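You operate a simulated robot arm through the tools that you are given. There is no shell and no other tool. Be economical: measure what you need, move in short steps, check, and stop when the job is done.

The job below is to be done with a simulated robot arm. You get a single attempt, and the scene is never put back.

JOB
Let station 3 play while the pink timer runs down from 10.
Fine: switch the radio off once the timer is on 0.

It is judged by the outcome, as a careful person would: the job done as asked, and still so three seconds after it is handed in. It fails if anything else is knocked over, pushed out of place, dropped, spilled or broken.

ROBOT AND FRAMES
A 7-joint arm with a two-finger parallel gripper, fixed in place. Base frame: the origin is at the foot of the arm, x ahead of it, y to its left, z up; the work surface is at about z = 0.8. Readings come in m, degrees, newtons and seconds.
Its first joint turns from -166.0 to 166.0 degrees. Payload 4.4 kg.
The tool frame sits at the grasp point between the pads (the TCP): z along the fingers, y along the line on which they close. The tips reach 0.023 m beyond it. The gripper opens to 0.094 m. The fingers are 0.038 m wide and 0.01 m thick; the gripper's body (0.054 by 0.096 m) begins 0.039 m behind the TCP.
Orientation is that of the tool frame in the base frame, as a unit quaternion [w, x, y, z]. With the fingers straight down and closing along the base's y, the tool's x points along the base's -x, its y along +y and its z along -z.

CONTROLS
- The arm moves only by the tool send_rows. Its argument "plan" is one flat list of numbers, 7 for each row, row after row: the turn, a rotation vector about the tool's x, y, z in degrees, then the shift along the tool's x, y, z in m, then the finger opening in m, from 0 to 0.094. In form: [rx, ry, rz, x, y, z, jaw, rx, ry, rz, x, y, z, jaw, ...]. A call has 1 to 10 rows; each row shifts and turns the commanded pose from where the row before left it, along the tool's axes as they then stand. A row lasts 0.2 s, in which the tool goes at most 0.05 m and 8.6 degrees; a call with a longer step from one row to the next is refused whole, and so is a gripper value outside its range. Where a pose cannot be reached the arm comes as near as it can. A force on the tool above 40 N (or 10 N above the force at the start of the call, whichever is more), or a blocked arm, ends the call early, and 0.2 s more pass. The fingers move at their own pace (about 0.072 m/s each) and stop on an object; they squeeze with about 32 N. The grip force told is the motor's: it shows also when the fingers shut on nothing. Time passes only in rows, and 0.2 s behind the last, so rows that do not move let the fingers close. The reply holds the time, the measured pose of the TCP, the force on the tool along the base axes, the opening and the grip force, in the units named above and with some noise, with the torque about the TCP (base axes, N m) and any sound that the robot's microphone picked up, and new pictures: "show" is both (left out), scene, wrist or none.
- Cameras (640 x 400 px; columns grow to the right, rows downward): "scene" is fixed at [0.0582, 0.4823, 1.4408]; the picture's right is [0.24, -0.97, 0.00], its down [-0.62, -0.15, -0.77] and it looks along [0.75, 0.18, -0.64] (base axes); focal length 231 px, centre (320, 200). "wrist" rides on the gripper at [0.086, 0.016, -0.074] in the tool frame; the picture's right is [-0.18, 0.98, 0.00], its down [-0.58, -0.11, -0.81] and it looks along [-0.79, -0.15, 0.59] (tool axes); focal length 243 px, centre (320, 200). There is no depth. A picture from a camera that has moved, and an enlarged one, comes with that camera's place and axes in the base frame and with its lens. The place of the scene camera against the robot may be out by one fixed shift of up to 0.025 m in any direction.
- inspect(camera, box): a new picture of the part [left, top, right, bottom] of that camera's present view, enlarged. No time passes.
- finish_job(): hands the job in; it is judged then, once.

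Work in short steps. Places have to be worked out from the pictures, the camera data and where the tool is seen: move nearer, look again, correct. Check each grasp and each placing, and mend what went wrong. You have 120 turns and 200 pictures in all, those below and enlarged ones among them. Open the gripper and draw the arm clear of the work before you hand the job in, unless the task says otherwise; then end with one line.

The tools are called after ">>>" as name(argument=value, ...) on one line, values as JSON. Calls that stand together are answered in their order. send_rows: Moves the arm, as the interface text tells. Its arguments: {"type":"object","properties":{"plan":{"type":"array"},"show":{"type":"string","enum":["both","scene","wrist","none"]}},"required":["plan"]} The other tools are called the same way: inspect (camera, box) takes an enlarged picture of a part of a camera's view; finish_job () hands the job in.

At the start:

```text
time: 0.0
eef_pos: [0.5107, 0.7082, 1.2206]
tcp_rot: [0.0, 0.0, 1.0, 0.0]
contact_force: [-0.5, -1.2, -1.2]
moment: [-0.03, 0.03, 0.02]
opening: 0.0943
grip_force: 0.1
```

scene: 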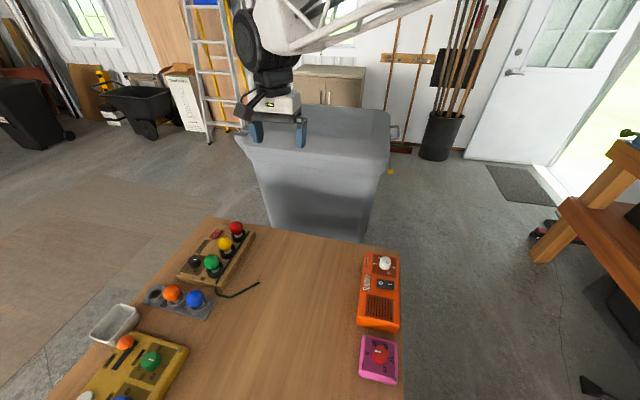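
wrist: 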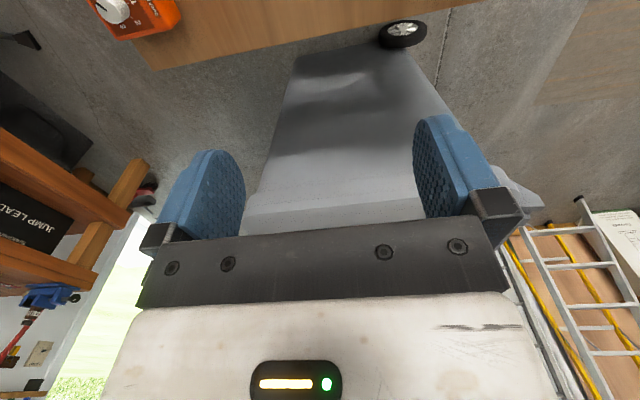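

The radio (orange) and pink timer are on the right of the scene. I look closer at both before moving.

>>> inspect(camera="scene", box=[340, 240, 420, 290])

>>> inspect(camera="scene", box=[340, 320, 420, 390])

>>> inspect(camera="scene", box=[60, 200, 420, 400])

```text
8.00 times, centred on (380, 265) of scene
camera zoom: at [0.0582, 0.4823, 1.4408], right [0.24, -0.97, 0.0], down [-0.62, -0.15, -0.77], along [0.75, 0.18, -0.64], focal length 1850 px, centre (-160, -320)
```

zoom: 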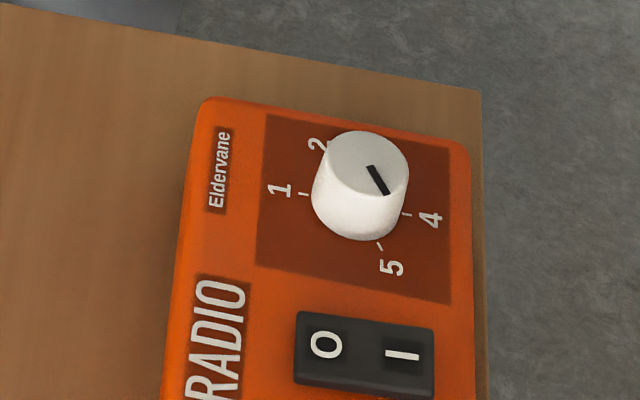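

```text
5.71 times, centred on (380, 355) of scene
camera zoom: at [0.0582, 0.4823, 1.4408], right [0.24, -0.97, 0.0], down [-0.62, -0.15, -0.77], along [0.75, 0.18, -0.64], focal length 1322 px, centre (-23, -686)
```

zoom: 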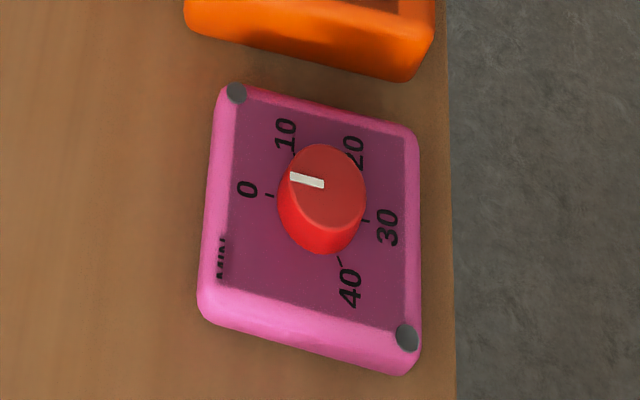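

```text
1.78 times, centred on (240, 300) of scene
camera zoom: at [0.0582, 0.4823, 1.4408], right [0.24, -0.97, 0.0], down [-0.62, -0.15, -0.77], along [0.75, 0.18, -0.64], focal length 411 px, centre (462, 22)
```

zoom: 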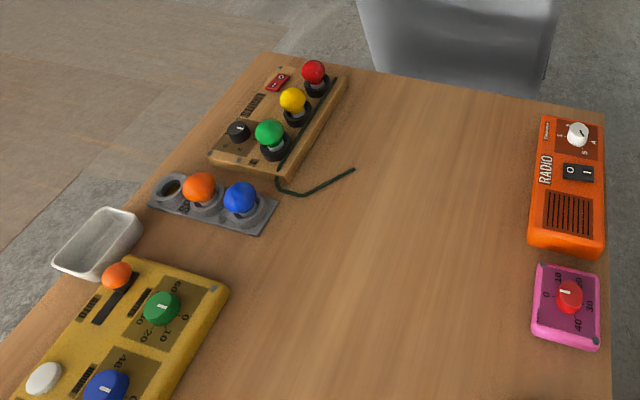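

The radio knob looks to point at 5 and the timer to be at 0. I estimate the radio knob at (0.50, 0.39), the rocker at (0.44, 0.39) and the timer knob at (0.26, 0.39). I'll move over the radio for a closer view.

>>> send_rows(plan=[0, 0, 0, 0.005, -0.04, 0.015, 0.094, 0, 0, 0, 0.005, -0.04, 0.015, 0.094, 0, 0, 0, 0.005, -0.04, 0.015, 0.094, 0, 0, 0, 0.005, -0.04, 0.015, 0.094, 0, 0, 0, 0.005, -0.04, 0.015, 0.094, 0, 0, 0, 0.005, -0.04, 0.015, 0.094, 0, 0, 0, 0.005, -0.04, 0.015, 0.094, 0, 0, 0, 0.005, -0.04, 0.015, 0.094])

```text
time: 1.8
eef_pos: [0.4705, 0.3883, 1.1008]
tcp_rot: [0.0, 0.0, 1.0, 0.0]
contact_force: [-0.5, 0.5, -0.3]
moment: [0.02, -0.01, 0.01]
opening: 0.0941
grip_force: 0.2
camera wrist: at [0.3835, 0.4044, 1.1751], right [0.18, 0.98, 0.0], down [0.58, -0.11, 0.81], along [0.79, -0.15, -0.59], focal length 243 px, centre (320, 200)
```

scene: 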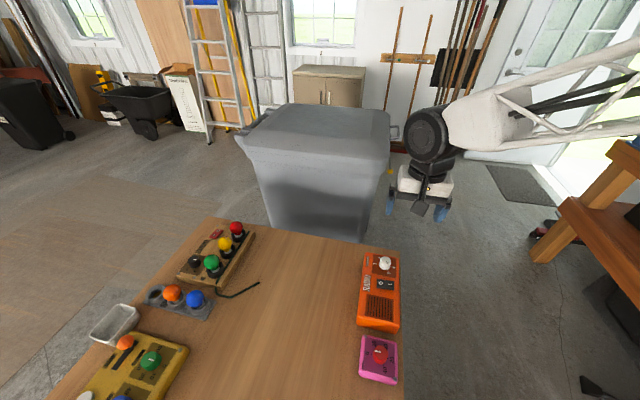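
wrist: 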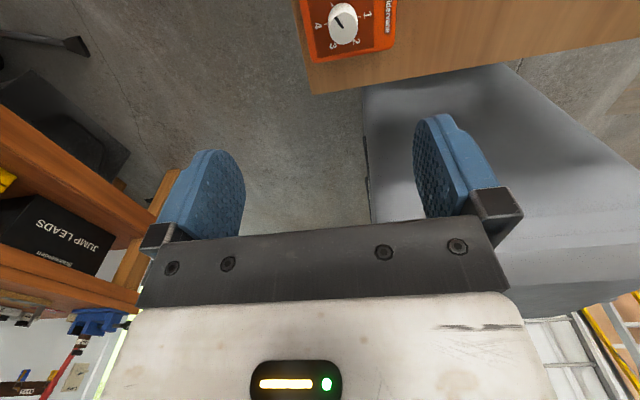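

The wrist view puts the radio knob near (0.48, 0.41), so the scene camera is off by about 2 cm. I'll back off to see the whole radio from the wrist.

>>> send_rows(plan=[0, 0, 0, 0.045, 0.005, 0, 0.094, 0, 0, 0, 0.045, 0.005, 0, 0.094, 0, 0, 0, 0.045, 0.005, 0, 0.094, 0, 0, 0, 0.045, 0.005, 0, 0.094], show="wrist")

>>> inspect(camera="wrist", box=[240, 0, 440, 125])

```text
time: 2.8
eef_pos: [0.291, 0.4089, 1.1007]
tcp_rot: [0.0, 0.0, 1.0, 0.0]
contact_force: [0.2, -0.3, 0.0]
moment: [0.02, -0.04, -0.01]
opening: 0.0938
grip_force: 0.1
camera wrist: at [0.203, 0.4255, 1.1752], right [0.18, 0.98, 0.0], down [0.58, -0.11, 0.81], along [0.79, -0.15, -0.59], focal length 243 px, centre (320, 200)
```

wrist: 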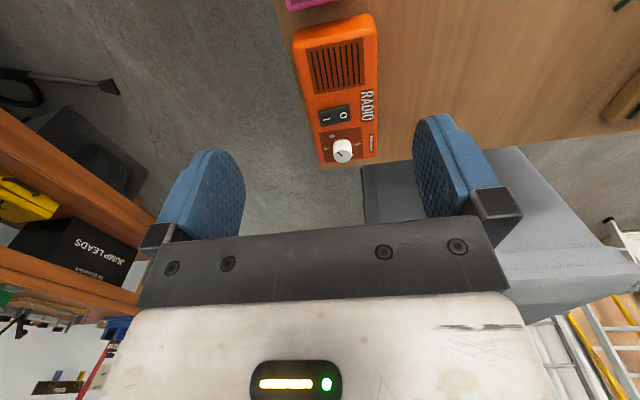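

```text
3.20 times, centred on (340, 62) of wrist
camera zoom: at [0.203, 0.4255, 1.1752], right [0.18, 0.98, 0.0], down [0.58, -0.11, 0.81], along [0.79, -0.15, -0.59], focal length 776 px, centre (256, 640)
```

zoom: 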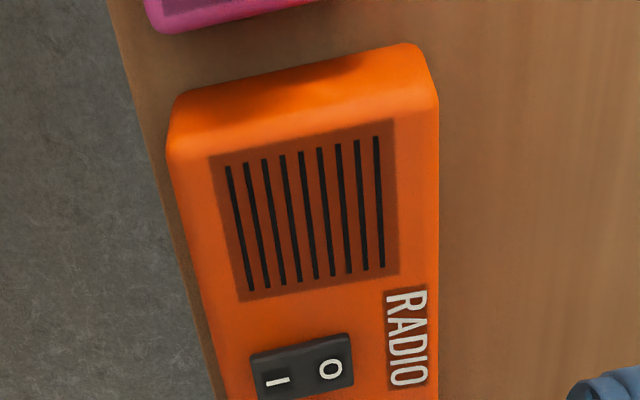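

Triangulated radio knob top: (0.483, 0.410, 0.866); the rocker I side is near (0.429, 0.393) and the O side near (0.428, 0.419). I'll zoom in on the dial to read its angles.

>>> inspect(camera="wrist", box=[305, 95, 393, 175])

>>> send_rows(plan=[0, 0, 0, 0.0, 0, 0.04, 0.094, 0, 0, 0, 0, 0, 0.04, 0.094, 0, 0, 0, -0.04, 0, 0.03, 0.094, 0, 0, 0, -0.03, 0, 0.02, 0.094], show="wrist")

```text
5.00 times, centred on (349, 135) of wrist
camera zoom: at [0.203, 0.4255, 1.1752], right [0.18, 0.98, 0.0], down [0.58, -0.11, 0.81], along [0.79, -0.15, -0.59], focal length 1213 px, centre (175, 525)
```

zoom: 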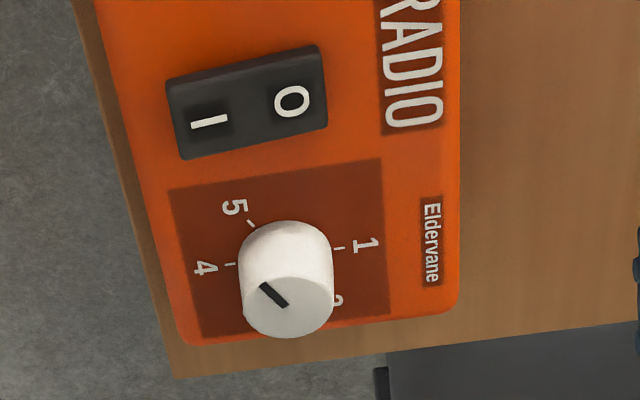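

```text
time: 3.8
eef_pos: [0.3619, 0.4087, 0.9705]
tcp_rot: [0.0, 0.0, 1.0, 0.0]
contact_force: [-0.5, 0.0, -1.0]
moment: [0.02, 0.02, 0.02]
opening: 0.094
grip_force: 0.1
camera wrist: at [0.274, 0.4252, 1.0444], right [0.18, 0.98, 0.0], down [0.58, -0.11, 0.81], along [0.79, -0.15, -0.59], focal length 243 px, centre (320, 200)
```

wrist: 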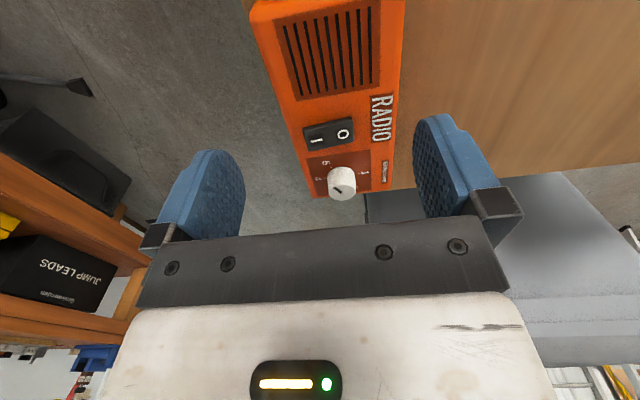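

The dial points at 5. Positions are about 59° apart, so reaching 3 takes about 117° counter-clockwise seen from above. I'll go above the knob and pre-rotate the tool the opposite way by 58°.

>>> send_rows(plan=[0, 0, 0, -0.0405, 0.0004, 0.01, 0.06, 0, 0, 0, -0.0405, 0.0004, 0.01, 0.06, 0, 0, 0, -0.0401, 0.0004, 0.01, 0.06, 0, 0, 8.4, 0, 0, 0, 0.06, 0, 0, 8.4, 0, 0, 0, 0.06, 0, 0, 8.4, 0, 0, 0, 0.06, 0, 0, 8.4, 0, 0, 0, 0.06, 0, 0, 8.4, 0, 0, 0, 0.06, 0, 0, 8.4, 0, 0, 0, 0.06, 0, 0, 8.4, 0, 0, 0, 0.06])

```text
time: 6.0
eef_pos: [0.4828, 0.4089, 0.9416]
tcp_rot: [0.0, 0.492, 0.871, 0.0]
contact_force: [-0.3, -0.9, 0.3]
moment: [0.01, 0.04, -0.01]
opening: 0.0597
grip_force: 0.1
camera wrist: at [0.4503, 0.4918, 1.0153], right [0.94, 0.35, 0.0], down [0.21, -0.55, 0.81], along [0.28, -0.76, -0.59], focal length 243 px, centre (320, 200)
```

scene: 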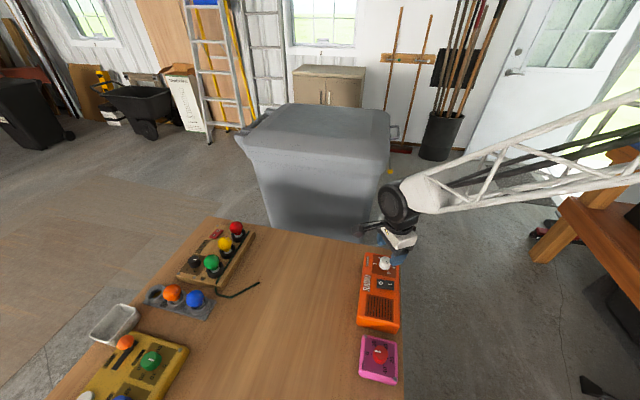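
wrist: 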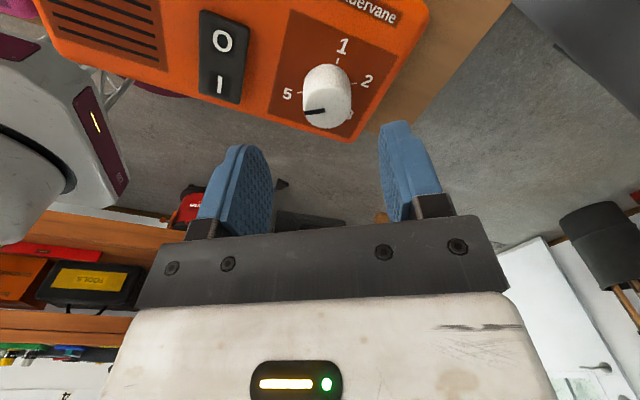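

I'll check the knob's centre from this angle, since it looks slightly offset from the estimate.

>>> inspect(camera="wrist", box=[266, 30, 394, 150])

```text
3.33 times, centred on (330, 90) of wrist
camera zoom: at [0.4503, 0.4918, 1.0153], right [0.94, 0.35, 0.0], down [0.21, -0.55, 0.81], along [0.28, -0.76, -0.59], focal length 809 px, centre (287, 567)
```

zoom: 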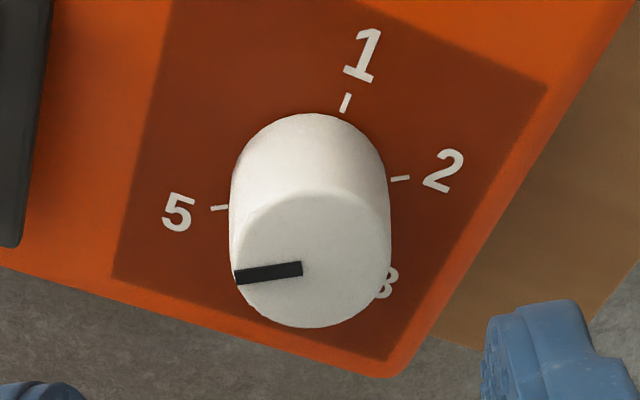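

Refined: knob top at (0.485, 0.410, 0.880), about 0.025 tall. I'll go down to TCP z ≈ 0.885 and close.

>>> send_rows(plan=[0, 0, 0, 0, 0.0024, 0.02, 0.06, 0, 0, 0, 0, 0, 0.02, 0.06, 0, 0, 0, 0, 0, 0.0155, 0.06, 0, 0, 0, 0, 0, 0, 0.0, 0, 0, 0, 0, 0, 0, 0.0, 0, 0, 0, 0, 0, 0, 0.0])

```text
time: 7.4
eef_pos: [0.4846, 0.4105, 0.8863]
tcp_rot: [0.0, 0.491, 0.871, 0.001]
contact_force: [13.4, 4.0, 3.6]
moment: [0.14, -0.26, 0.0]
opening: 0.031
grip_force: 32.0
camera wrist: at [0.4524, 0.4933, 0.9606], right [0.94, 0.35, 0.0], down [0.21, -0.55, 0.81], along [0.28, -0.75, -0.59], focal length 243 px, centre (320, 200)
```

scene: 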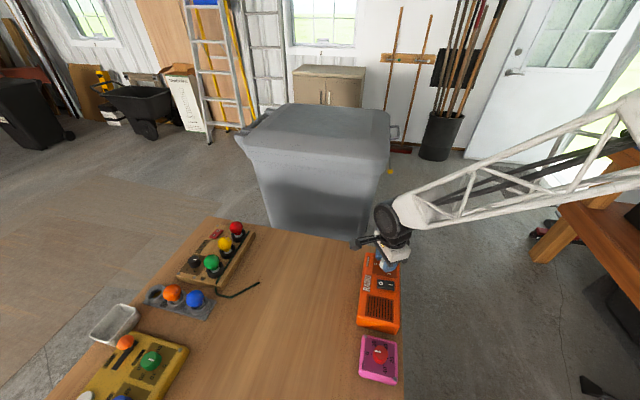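
wrist: 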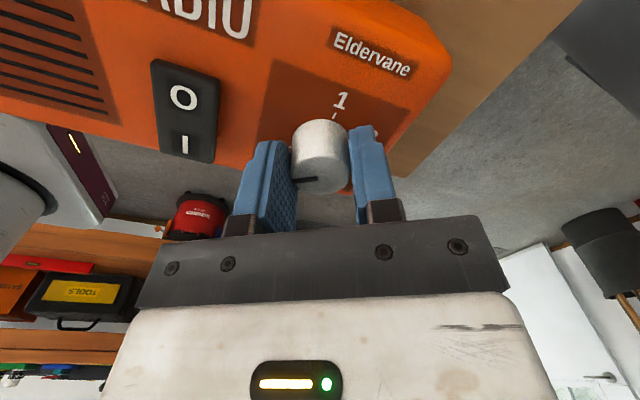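

The knob is gripped (opening 0.031), with about 14 N sideways along +tool y. I'll nudge that way to relieve it.

>>> send_rows(plan=[0, 0, 0, 0, 0.0015, 0, 0.0], show="none")

```text
time: 7.8
eef_pos: [0.4851, 0.41, 0.886]
tcp_rot: [0.0, 0.49, 0.872, 0.0]
contact_force: [-15.5, -11.2, 26.6]
moment: [-0.35, 0.4, -0.06]
opening: 0.0304
grip_force: 32.2
```

That overshot to −19 N the other way. I'll go back about half and then start turning.

>>> send_rows(plan=[0, 0, 0, 0, -0.0008, -0.0005, 0.0, 0, 0, -4, 0, 0, 0, 0.0], show="none")

```text
time: 8.4
eef_pos: [0.4849, 0.4098, 0.8855]
tcp_rot: [0.0, 0.46, 0.888, 0.0]
contact_force: [-10.9, -13.3, 22.2]
moment: [-0.38, 0.29, -0.06]
opening: 0.0307
grip_force: 31.7
```

>>> send_rows(plan=[0, 0, 0, 0, -0.0008, -0.001, 0.0, 0, 0, -8.4, 0, 0, 0, 0.0], show="wrist")

```text
time: 9.0
eef_pos: [0.4845, 0.4093, 0.8866]
tcp_rot: [0.0, 0.394, 0.919, -0.001]
contact_force: [3.6, 1.1, -0.6]
moment: [-0.24, -0.33, 0.0]
opening: 0.0305
grip_force: 32.2
camera wrist: at [0.4349, 0.4843, 0.9606], right [0.84, 0.55, 0.0], down [0.32, -0.5, 0.81], along [0.44, -0.68, -0.59], focal length 243 px, centre (320, 200)
```

wrist: 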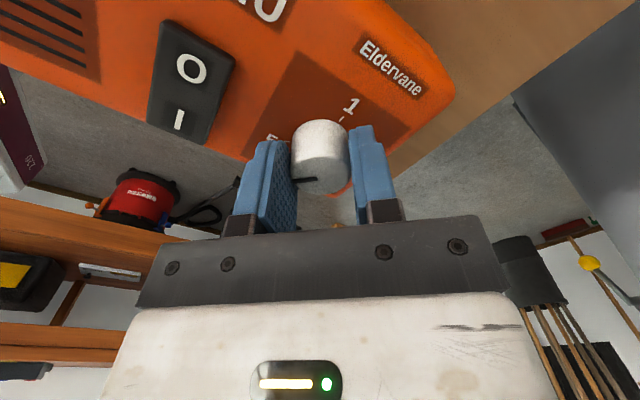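

The forces are relieved and the knob turns with the fingers (12.4° so far). I'll continue turning.

>>> send_rows(plan=[0, 0, -8.4, 0, 0, 0, 0, 0, 0, -8.4, 0, 0, 0, 0, 0, 0, -8.4, 0, 0, 0, 0, 0, 0, -8.4, 0, 0, 0, 0, 0, 0, -8.4, 0, 0, 0, 0, 0, 0, -8.4, 0, 0, 0, 0], show="wrist")

```text
time: 10.4
eef_pos: [0.4843, 0.4102, 0.8868]
tcp_rot: [0.0, -0.036, 0.999, 0.0]
contact_force: [-0.8, 1.1, -0.1]
moment: [0.03, -0.47, 0.01]
opening: 0.0308
grip_force: 32.6
camera wrist: at [0.3956, 0.4206, 0.9613], right [0.11, 0.99, 0.0], down [0.59, -0.07, 0.81], along [0.8, -0.09, -0.59], focal length 243 px, centre (320, 200)
```

wrist: 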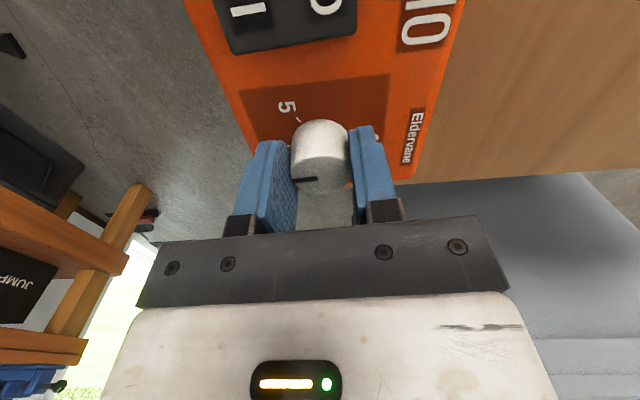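

Turned 62.8° in total, roughly to 4. About 54° remain.

>>> send_rows(plan=[0, 0, -8.4, 0, 0, 0, 0, 0, 0, -8.4, 0, 0, 0, 0, 0, 0, -8.4, 0, 0, 0, 0, 0, 0, -8.4, 0, 0, 0, 0, 0, 0, -8.4, 0, 0, 0, 0, 0, 0, -8.4, 0, 0, 0, 0, 0, 0, -4, 0, 0, 0, 0], show="wrist")

>>> inspect(camera="wrist", box=[240, 60, 400, 220])

```text
time: 12.0
eef_pos: [0.4844, 0.4096, 0.8864]
tcp_rot: [0.0, -0.489, 0.872, 0.0]
contact_force: [9.4, 0.8, 0.1]
moment: [-0.25, 0.2, -0.02]
opening: 0.0307
grip_force: 32.6
camera wrist: at [0.4242, 0.3455, 0.9616], right [-0.74, 0.67, 0.0], down [0.4, 0.44, 0.81], along [0.54, 0.6, -0.59], focal length 243 px, centre (320, 200)
```

wrist: 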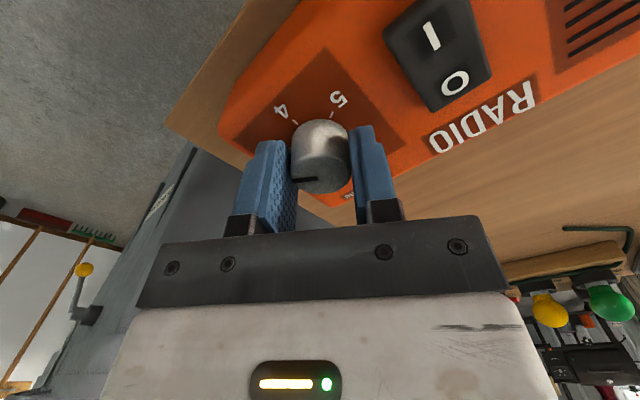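

```text
2.50 times, centred on (320, 140) of wrist
camera zoom: at [0.4242, 0.3455, 0.9616], right [-0.74, 0.67, 0.0], down [0.4, 0.44, 0.81], along [0.54, 0.6, -0.59], focal length 606 px, centre (320, 350)
```

zoom: 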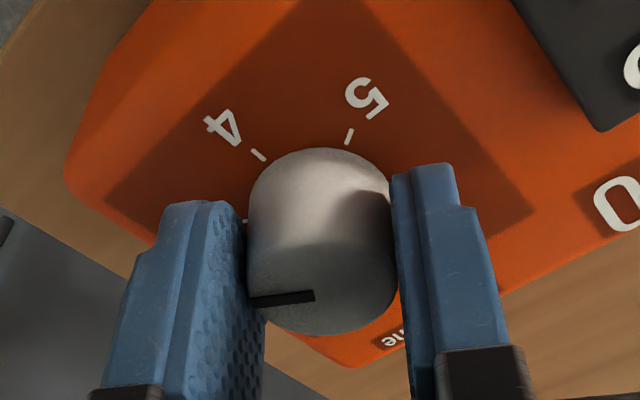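

Turned 117°. I'll release, lift and look at the dial.

>>> send_rows(plan=[0, 0, 0, 0, 0, 0, 0.06, 0, 0, 0, 0, 0, 0, 0.06, 0, 0, 0, 0, 0, -0.03, 0.06, 0, 0, 0, 0, 0, -0.04, 0.06], show="wrist")

>>> inspect(camera="wrist", box=[240, 0, 400, 150])

```text
time: 13.0
eef_pos: [0.4853, 0.4104, 0.9569]
tcp_rot: [0.0, -0.487, 0.873, 0.0]
contact_force: [0.1, -0.2, -0.9]
moment: [0.01, -0.01, -0.02]
opening: 0.06
grip_force: 0.1
camera wrist: at [0.4233, 0.3452, 1.0321], right [-0.74, 0.67, 0.0], down [0.4, 0.44, 0.81], along [0.54, 0.6, -0.59], focal length 243 px, centre (320, 200)
```

wrist: 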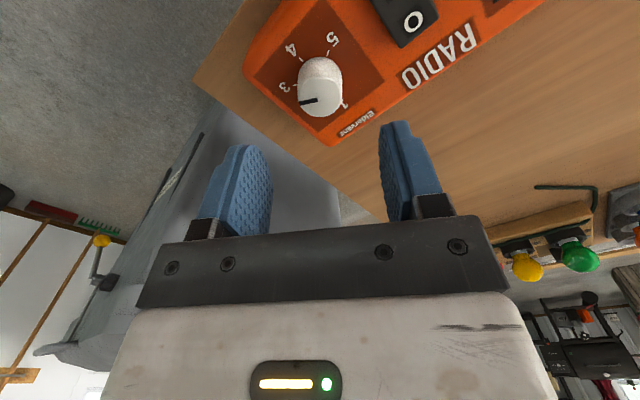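

```text
2.67 times, centred on (320, 75) of wrist
camera zoom: at [0.4233, 0.3452, 1.0321], right [-0.74, 0.67, 0.0], down [0.4, 0.44, 0.81], along [0.54, 0.6, -0.59], focal length 647 px, centre (320, 533)
```

zoom: 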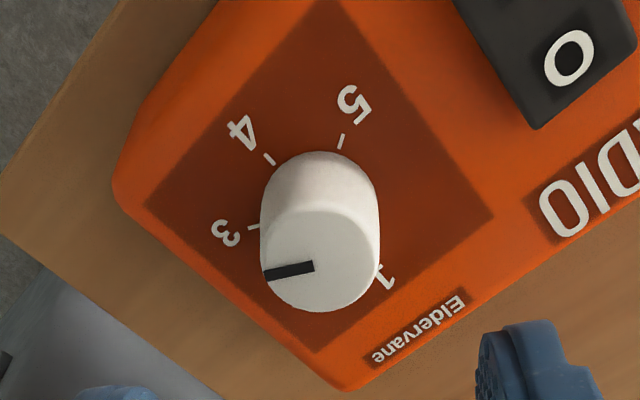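

The radio is on station 3. Next I'll rotate back to neutral and move over to look at the pink timer.

>>> send_rows(plan=[0, 0, 8.4, 0, 0, -0.01, 0.06, 0, 0, 8.4, 0, 0, -0.01, 0.06, 0, 0, 8.4, 0, 0, -0.01, 0.06, 0, 0, 8.4, 0, 0, -0.01, 0.06, 0, 0, 8.4, 0, 0, -0.01, 0.06, 0, 0, 8.4, 0, 0, -0.01, 0.06, 0, 0, 8.0, 0, 0, -0.01, 0.06, 0, 0, 0, 0.045, 0, 0, 0.06, 0, 0, 0, 0.045, 0, 0, 0.06, 0, 0, 0, 0.045, 0, 0, 0.06], show="none")

>>> send_rows(plan=[0, 0, 0, 0.045, 0, 0, 0.06, 0, 0, 0, 0.045, 0, 0, 0.06, 0, 0, 0, 0.045, 0, 0, 0.06, 0, 0, 0, 0.02, 0, 0, 0.06])

>>> inspect(camera="wrist", box=[260, 50, 420, 200])

```text
time: 15.2
eef_pos: [0.3499, 0.4095, 1.0265]
tcp_rot: [0.0, 0.0, 1.0, 0.001]
contact_force: [-0.4, -0.1, 0.1]
moment: [0.04, -0.03, 0.02]
opening: 0.06
grip_force: 0.1
```

```text
time: 16.2
eef_pos: [0.1943, 0.4114, 1.0286]
tcp_rot: [0.0, 0.0, 1.0, 0.0]
contact_force: [-0.6, -0.1, -1.0]
moment: [0.01, -0.01, 0.0]
opening: 0.06
grip_force: 0.0
camera wrist: at [0.1063, 0.4281, 1.1022], right [0.18, 0.98, 0.0], down [0.58, -0.11, 0.81], along [0.79, -0.15, -0.59], focal length 243 px, centre (320, 200)
```

scene: 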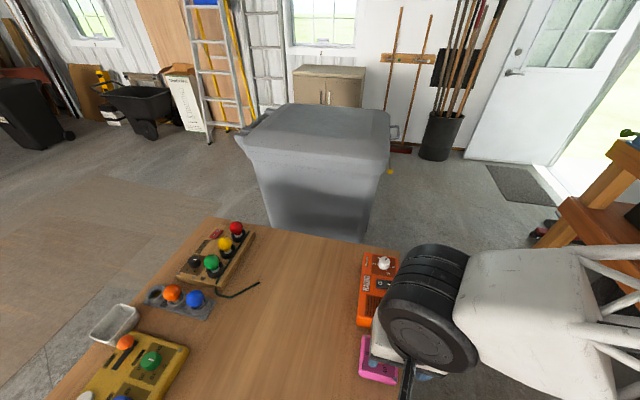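
wrist: 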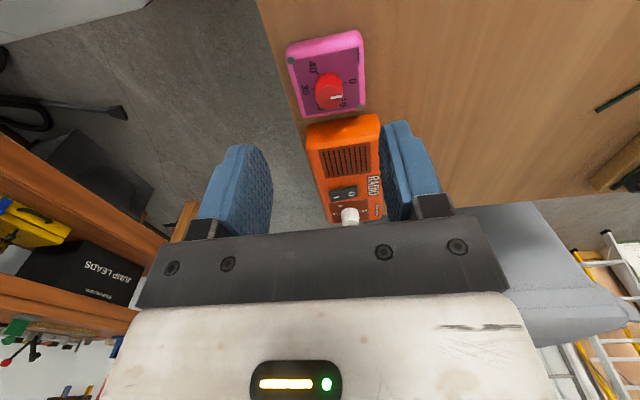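

```text
2.67 times, centred on (340, 125) of wrist
camera zoom: at [0.1063, 0.4281, 1.1022], right [0.18, 0.98, 0.0], down [0.58, -0.11, 0.81], along [0.79, -0.15, -0.59], focal length 647 px, centre (267, 400)
```

zoom: 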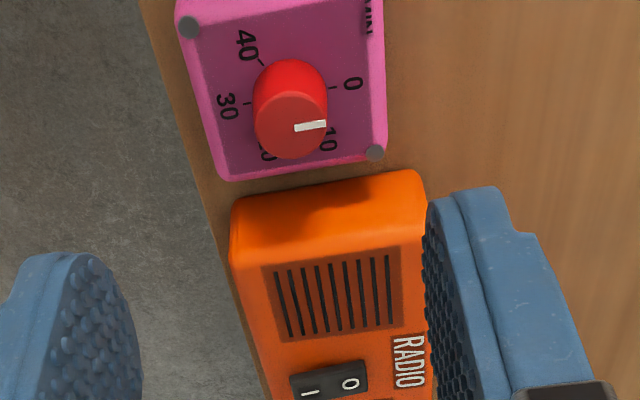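

The timer points at 0, the scale is about 59° per 10, and winding to 10 is clockwise from above. I'll take a second, lower view to triangulate it.

>>> send_rows(plan=[0, 0, 0, 0, 0, 0.04, 0.06, 0, 0, 0, 0, 0, 0.04, 0.06], show="none")

>>> inspect(camera="wrist", box=[260, 0, 420, 150])

>>> inspect(camera="wrist", box=[290, 110, 390, 220])

```text
time: 16.8
eef_pos: [0.1949, 0.4105, 0.9455]
tcp_rot: [0.001, 0.0, 1.0, 0.0]
contact_force: [-0.2, 0.1, 0.0]
moment: [0.02, -0.01, 0.03]
opening: 0.06
grip_force: 0.1
```

```text
2.67 times, centred on (340, 75) of wrist
camera zoom: at [0.1069, 0.4269, 1.0216], right [0.18, 0.98, 0.0], down [0.58, -0.11, 0.81], along [0.79, -0.15, -0.59], focal length 647 px, centre (267, 533)
```

zoom: 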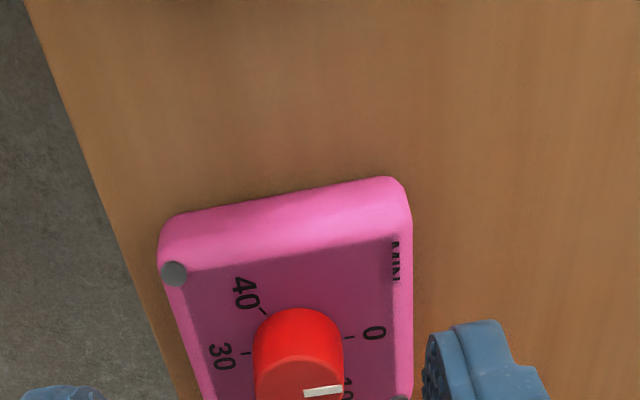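

```text
3.64 times, centred on (340, 165) of wrist
camera zoom: at [0.1069, 0.4269, 1.0216], right [0.18, 0.98, 0.0], down [0.58, -0.11, 0.81], along [0.79, -0.15, -0.59], focal length 882 px, centre (247, 327)
```

zoom: 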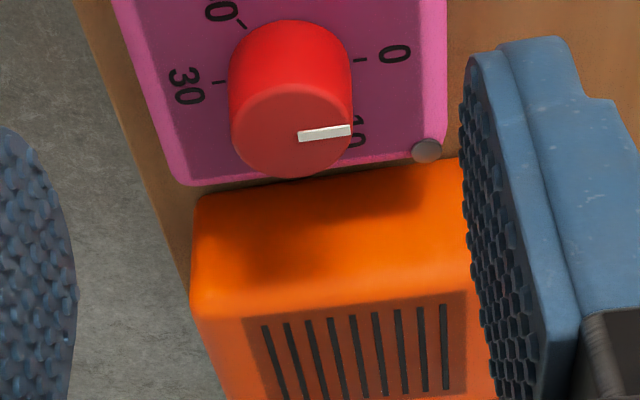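

Timer knob top is at (0.252, 0.410, 0.855), with a gap of roughly 1.5 cm to the radio, so I'll grip it off-centre later. First I'll go to the rocker with closed fingers, above the I end at about (0.422, 0.392).

>>> send_rows(plan=[0, 0, 0, -0.0454, -0.0037, 0.004, 0.0, 0, 0, 0, -0.0454, -0.0037, 0.004, 0.0, 0, 0, 0, -0.0454, -0.0037, 0.004, 0.0, 0, 0, 0, -0.0454, -0.0037, 0.004, 0.0, 0, 0, 0, -0.0454, -0.0037, 0.004, 0.0, 0, 0, 0, 0, 0, 0.01, 0])

>>> inspect(camera="wrist", box=[240, 50, 400, 200])

```text
time: 18.2
eef_pos: [0.4226, 0.3908, 0.9178]
tcp_rot: [0.001, 0.0, 1.0, 0.0]
contact_force: [0.3, 0.4, -0.2]
moment: [-0.02, 0.02, -0.01]
opening: 0.0002
grip_force: 32.1
camera wrist: at [0.334, 0.4078, 0.9911], right [0.18, 0.98, 0.0], down [0.58, -0.11, 0.81], along [0.79, -0.15, -0.59], focal length 243 px, centre (320, 200)
```

scene: 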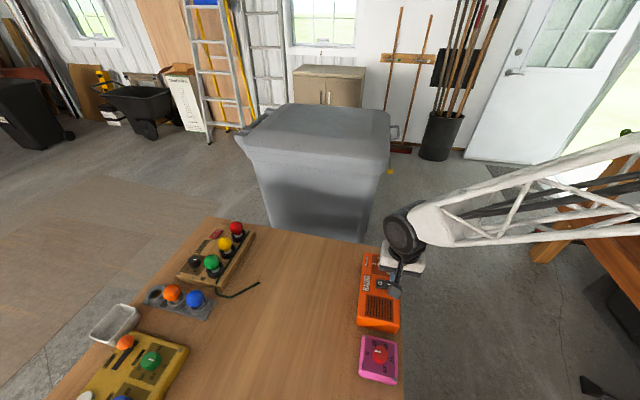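
wrist: 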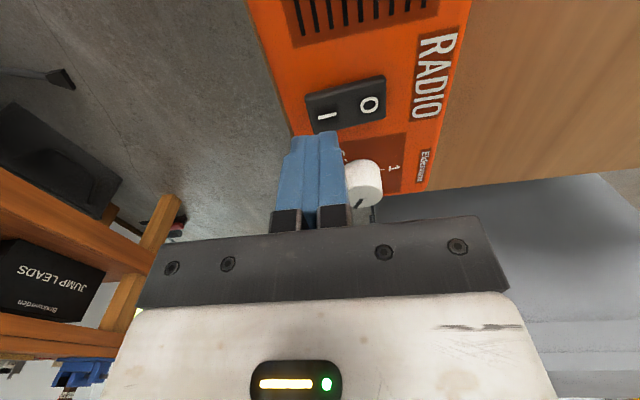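

```text
2.67 times, centred on (320, 125) of wrist
camera zoom: at [0.334, 0.4078, 0.9911], right [0.18, 0.98, 0.0], down [0.58, -0.11, 0.81], along [0.79, -0.15, -0.59], focal length 647 px, centre (320, 400)
```

zoom: 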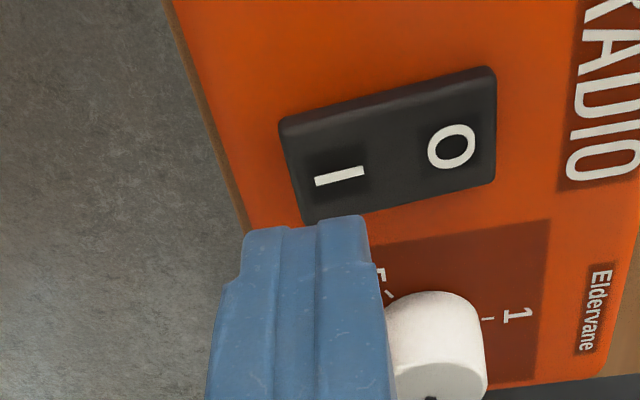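

The rocker sits at z ≈ 0.862 and I am right over its I end. Pressing down in small steps.

>>> send_rows(plan=[0, 0, 0, 0, 0, 0.02, 0, 0, 0, 0, 0, 0, 0.006, 0, 0, 0, 0, 0, 0, 0.004, 0, 0, 0, 0, 0, 0, 0.003, 0], show="wrist")

```text
time: 19.1
eef_pos: [0.4212, 0.3911, 0.8881]
tcp_rot: [0.001, 0.0, 1.0, 0.001]
contact_force: [-6.5, -9.5, 14.4]
moment: [-0.08, 0.24, 0.08]
opening: 0.0001
grip_force: 31.9
stopped in row 4: the force on the tool passed its limit at 52 N (the readings are from after the stop); the commanded pose is now the measured one
camera wrist: at [0.3337, 0.4082, 0.9619], right [0.18, 0.98, 0.0], down [0.58, -0.11, 0.81], along [0.79, -0.15, -0.59], focal length 243 px, centre (320, 200)
```

wrist: 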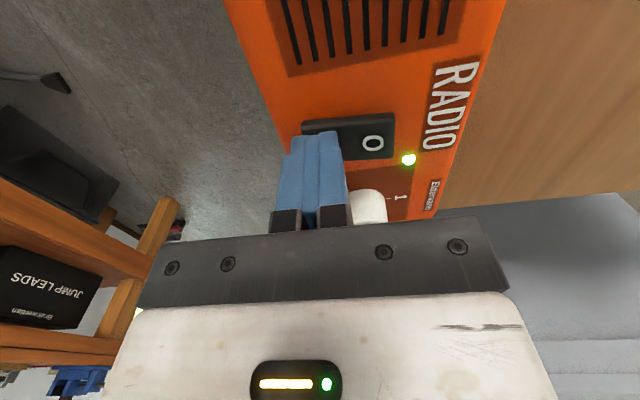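

The radio's green lamp is lit, so the radio is on. I'll lift off and go to the timer, pre-rotated −29.5° with a 9 mm offset away from the radio.

>>> send_rows(plan=[0, 0, 0, 0, 0, -0.02, 0, 0, 0, 0, 0, 0, -0.032, 0, 0, 0, 0, 0.0442, 0.00365, 0, 0.042, 0, 0, 0, 0.0442, 0.00365, 0, 0.042, 0, 0, 0, 0.0442, 0.00365, 0, 0.042, 0, 0, 0, 0.0442, 0.00365, 0, 0.042, 0, 0, -7.375, 0, 0, 0, 0.042, 0, 0, -7.375, 0, 0, 0, 0.042, 0, 0, -7.375, 0, 0, 0, 0.042, 0, 0, -7.375, 0, 0, 0, 0.042])

>>> inspect(camera="wrist", box=[220, 30, 420, 220])

>>> inspect(camera="scene", box=[340, 240, 420, 300])

```text
time: 21.4
eef_pos: [0.2461, 0.4069, 0.9394]
tcp_rot: [0.001, -0.256, 0.967, 0.001]
contact_force: [0.0, 0.0, 0.7]
moment: [0.0, 0.01, -0.04]
opening: 0.042
grip_force: 0.1
camera wrist: at [0.1607, 0.378, 1.0133], right [-0.33, 0.95, 0.0], down [0.56, 0.19, 0.81], along [0.76, 0.26, -0.59], focal length 243 px, centre (320, 200)
```

scene: 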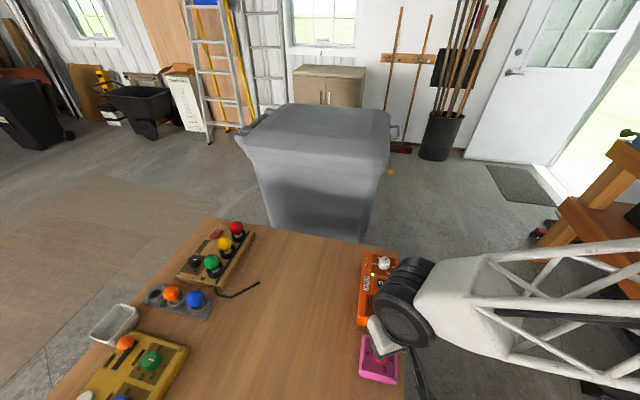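
wrist: 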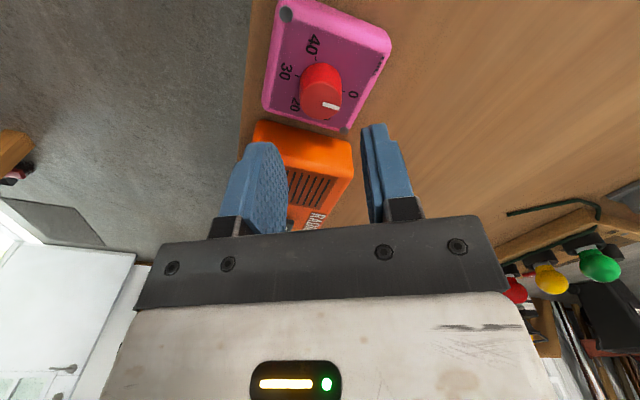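

```text
2.11 times, centred on (320, 125) of wrist
camera zoom: at [0.1607, 0.378, 1.0133], right [-0.33, 0.95, 0.0], down [0.56, 0.19, 0.81], along [0.76, 0.26, -0.59], focal length 511 px, centre (320, 358)
```

zoom: 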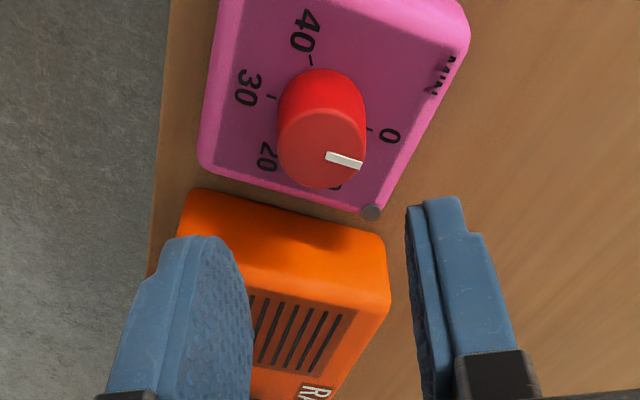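

```text
6.67 times, centred on (380, 270) of scene
camera zoom: at [0.0582, 0.4823, 1.4408], right [0.24, -0.97, 0.0], down [-0.62, -0.15, -0.77], along [0.75, 0.18, -0.64], focal length 1542 px, centre (-80, -267)
```

zoom: 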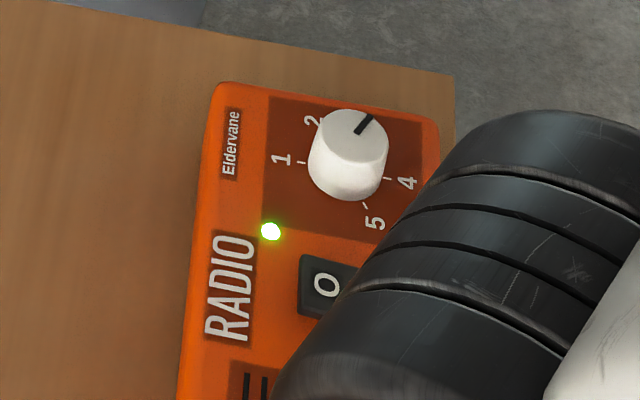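

Re-measured knob: (0.251, 0.410). The radio's near face is at x ≈ 0.31, so a centred grip clears it. I'll centre over the knob and go down.

>>> send_rows(plan=[0, 0, 0, -0.0063, -0.0002, 0.03, 0.05, 0, 0, 0, 0, 0, 0.03, 0.05, 0, 0, 0, 0, 0, 0.0165, 0.05], show="wrist")

```text
time: 22.1
eef_pos: [0.2511, 0.4085, 0.8627]
tcp_rot: [0.001, -0.255, 0.967, 0.0]
contact_force: [0.6, -0.6, -0.2]
moment: [0.0, 0.0, 0.0]
opening: 0.0501
grip_force: 0.0
camera wrist: at [0.1659, 0.3812, 0.9368], right [-0.32, 0.95, 0.0], down [0.56, 0.19, 0.81], along [0.76, 0.26, -0.59], focal length 243 px, centre (320, 200)
```

wrist: 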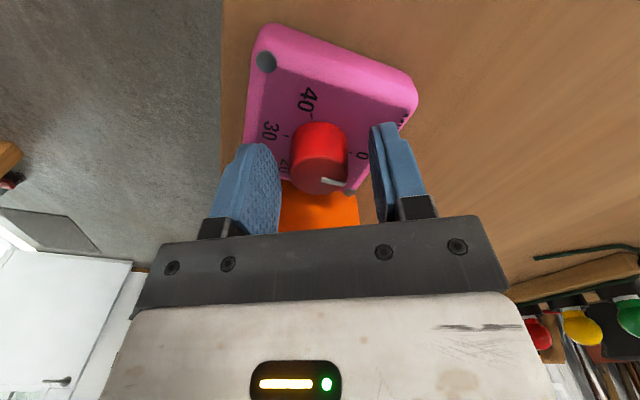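

The knob is between the fingers. Closing.

>>> send_rows(plan=[0, 0, 0, 0, 0, 0, 0.0, 0, 0, 0, 0, 0, 0, 0.0], show="wrist")

```text
time: 22.7
eef_pos: [0.25, 0.4065, 0.8629]
tcp_rot: [0.0, -0.254, 0.967, -0.001]
contact_force: [7.8, -8.5, 3.2]
moment: [-0.3, -0.3, -0.02]
opening: 0.0306
grip_force: 44.3
stopped in row 2: the force on the tool passed its limit at 43 N (the readings are from after the stop); the commanded pose is now the measured one
camera wrist: at [0.166, 0.3799, 0.9367], right [-0.32, 0.95, 0.0], down [0.56, 0.19, 0.81], along [0.76, 0.26, -0.59], focal length 243 px, centre (320, 200)
```

wrist: 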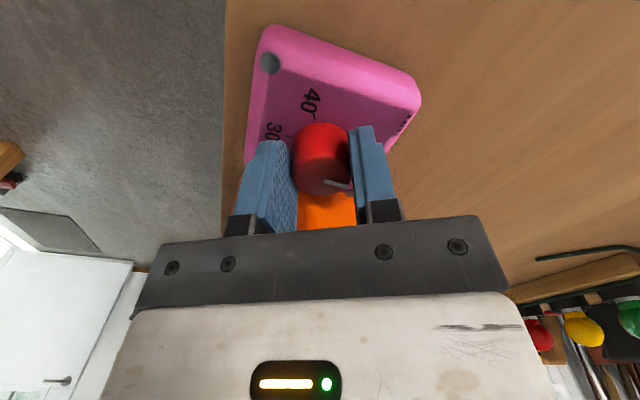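

Gripped; a residual −11 N remains along tool y. I'll relieve that and start the turn with a small step.

>>> send_rows(plan=[0, 0, 0, 0, -0.0006, 0, 0.0, 0, 0, 4, 0, 0, 0, 0.0], show="none")

```text
time: 23.3
eef_pos: [0.2514, 0.4085, 0.8626]
tcp_rot: [0.0, -0.221, 0.975, 0.0]
contact_force: [-6.9, 5.4, 6.2]
moment: [-0.17, 0.64, 0.12]
opening: 0.0305
grip_force: 44.6
```

Forces are small. I'll turn the remaining 55° while holding the knob.

>>> send_rows(plan=[0, 0, 8.4, 0, 0, 0, 0.0, 0, 0, 8.4, 0, 0, 0, 0.0, 0, 0, 8.4, 0, 0, 0, 0.0], show="wrist")

```text
time: 23.8
eef_pos: [0.2509, 0.4086, 0.8621]
tcp_rot: [0.0, -0.134, 0.991, 0.0]
contact_force: [-10.2, 15.1, -6.5]
moment: [0.36, 0.32, 0.11]
opening: 0.0305
grip_force: 44.5
stopped in row 2: the force on the tool passed its limit at 44 N (the readings are from after the stop); the commanded pose is now the measured one
camera wrist: at [0.1612, 0.4018, 0.9367], right [-0.08, 1.0, 0.0], down [0.59, 0.05, 0.81], along [0.8, 0.07, -0.59], focal length 243 px, centre (320, 200)
```

wrist: 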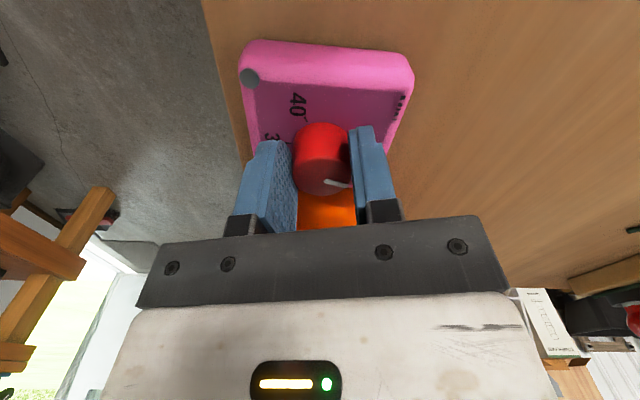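

The knob follows; a side force of about +17 N along tool y stopped it. I'll shift +0.8 mm and continue in shorter runs.

>>> send_rows(plan=[0, 0, 0, 0, 0.0008, 0, 0.0, 0, 0, 6, 0, 0, 0, 0.0], show="none")

```text
time: 24.4
eef_pos: [0.2501, 0.4106, 0.8623]
tcp_rot: [0.0, -0.082, 0.997, 0.001]
contact_force: [-4.4, -0.7, 2.0]
moment: [0.04, -0.15, 0.06]
opening: 0.0305
grip_force: 44.6
```

>>> send_rows(plan=[0, 0, 8, 0, 0, 0, 0.0, 0, 0, 8, 0, 0, 0, 0.0, 0, 0, 8, 0, 0, 0, 0], show="none")

```text
time: 25.1
eef_pos: [0.2495, 0.4106, 0.8624]
tcp_rot: [0.0, 0.054, 0.999, 0.001]
contact_force: [-8.2, 15.6, -6.7]
moment: [0.38, 0.29, 0.09]
opening: 0.0304
grip_force: 45.4
stopped in row 3: the force on the tool passed its limit at 44 N (the readings are from after the stop); the commanded pose is now the measured one
```

>>> send_rows(plan=[0, 0, 0, 0.0004, 0.0007, 0, 0.0, 0, 0, 6, 0, 0, 0, 0.0], show="none")

```text
time: 25.6
eef_pos: [0.2508, 0.4109, 0.8627]
tcp_rot: [0.001, 0.106, 0.994, 0.0]
contact_force: [11.2, 3.7, -7.2]
moment: [-0.06, -0.49, 0.06]
opening: 0.0306
grip_force: 44.5
```

>>> send_rows(plan=[0, 0, 6, -0.0004, 0, 0, 0.0, 0, 0, 6, 0, 0, 0, 0.0], show="wrist")

>>> inspect(camera="wrist", box=[250, 60, 400, 220])

```text
time: 26.2
eef_pos: [0.2509, 0.4118, 0.8626]
tcp_rot: [0.0, 0.211, 0.978, 0.002]
contact_force: [8.2, 30.9, -22.7]
moment: [0.58, -0.36, 0.18]
opening: 0.0304
grip_force: 44.6
camera wrist: at [0.1769, 0.4624, 0.9368], right [0.57, 0.82, 0.0], down [0.48, -0.34, 0.81], along [0.66, -0.46, -0.59], focal length 243 px, centre (320, 200)
```

wrist: 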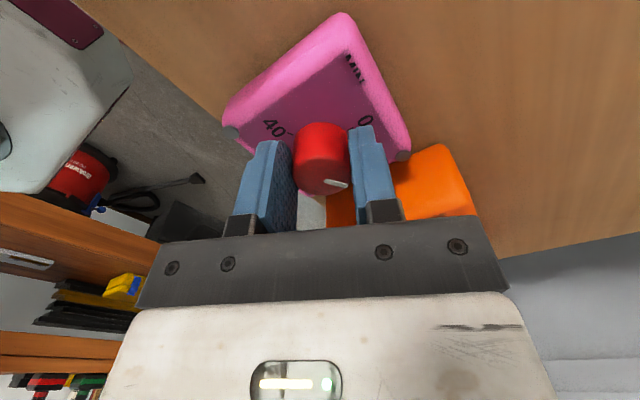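

```text
2.50 times, centred on (325, 140) of wrist
camera zoom: at [0.1769, 0.4624, 0.9368], right [0.57, 0.82, 0.0], down [0.48, -0.34, 0.81], along [0.66, -0.46, -0.59], focal length 606 px, centre (308, 350)
```

zoom: 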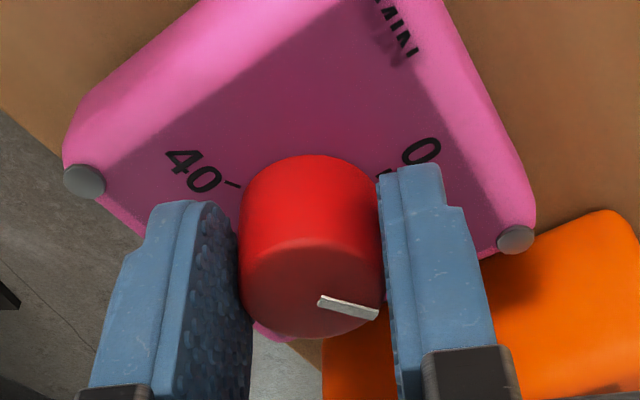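

The pointer is at about 35° and 10 is at about 29°, so about 5.5° remains. I'll relieve the +31 N side force and finish the turn.

>>> send_rows(plan=[0, 0, 0, 0, 0.0012, 0, 0.0, 0, 0, 5.6, 0, 0, 0, 0.0], show="wrist")

>>> inspect(camera="wrist", box=[270, 100, 370, 220])

```text
time: 26.9
eef_pos: [0.2511, 0.4122, 0.8616]
tcp_rot: [0.0, 0.257, 0.966, 0.001]
contact_force: [-2.7, 20.5, -5.7]
moment: [0.26, -0.07, 0.13]
opening: 0.0305
grip_force: 44.4
camera wrist: at [0.1824, 0.4696, 0.9369], right [0.65, 0.76, 0.0], down [0.45, -0.39, 0.81], along [0.61, -0.52, -0.59], focal length 243 px, centre (320, 200)
```

wrist: 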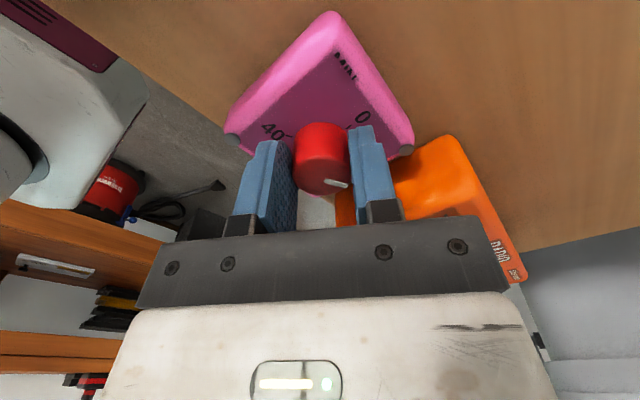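

```text
3.33 times, centred on (320, 160) of wrist
camera zoom: at [0.1824, 0.4696, 0.9369], right [0.65, 0.76, 0.0], down [0.45, -0.39, 0.81], along [0.61, -0.52, -0.59], focal length 809 px, centre (320, 333)
```

zoom: 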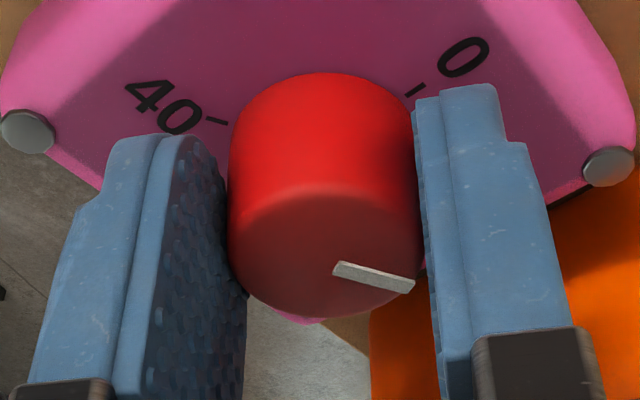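

Wound 59.2°, pointer at about 30°, i.e. at 10. Release, lift and look.

>>> send_rows(plan=[0, 0, 0, 0, 0, 0, 0.05, 0, 0, 0, 0, 0, -0.03, 0.05, 0, 0, 0, 0, 0, -0.045, 0.05], show="wrist")

>>> inspect(camera="wrist", box=[260, 0, 420, 150])

```text
time: 27.6
eef_pos: [0.2505, 0.4115, 0.9374]
tcp_rot: [0.0, 0.258, 0.966, 0.001]
contact_force: [-0.6, -0.7, 0.0]
moment: [0.03, -0.01, 0.01]
opening: 0.05
grip_force: 0.1
camera wrist: at [0.1823, 0.4688, 1.0119], right [0.65, 0.76, 0.0], down [0.45, -0.39, 0.81], along [0.61, -0.52, -0.59], focal length 243 px, centre (320, 200)
```

wrist: 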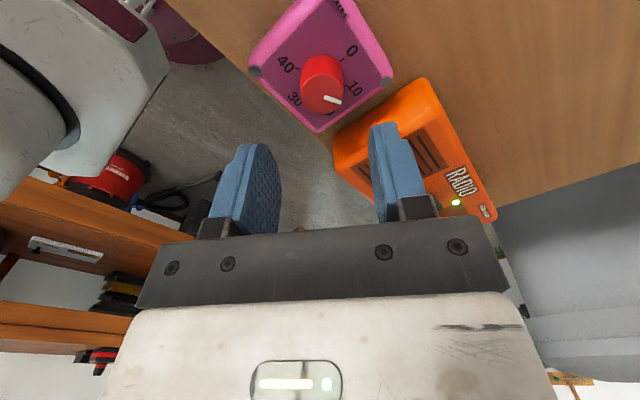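

```text
2.67 times, centred on (340, 75) of wrist
camera zoom: at [0.1823, 0.4688, 1.0119], right [0.65, 0.76, 0.0], down [0.45, -0.39, 0.81], along [0.61, -0.52, -0.59], focal length 647 px, centre (267, 533)
```

zoom: 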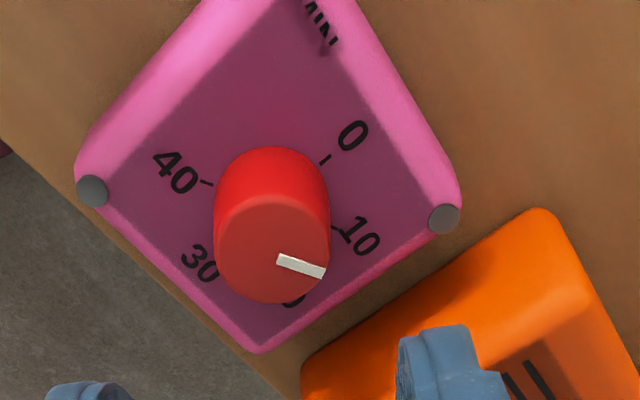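

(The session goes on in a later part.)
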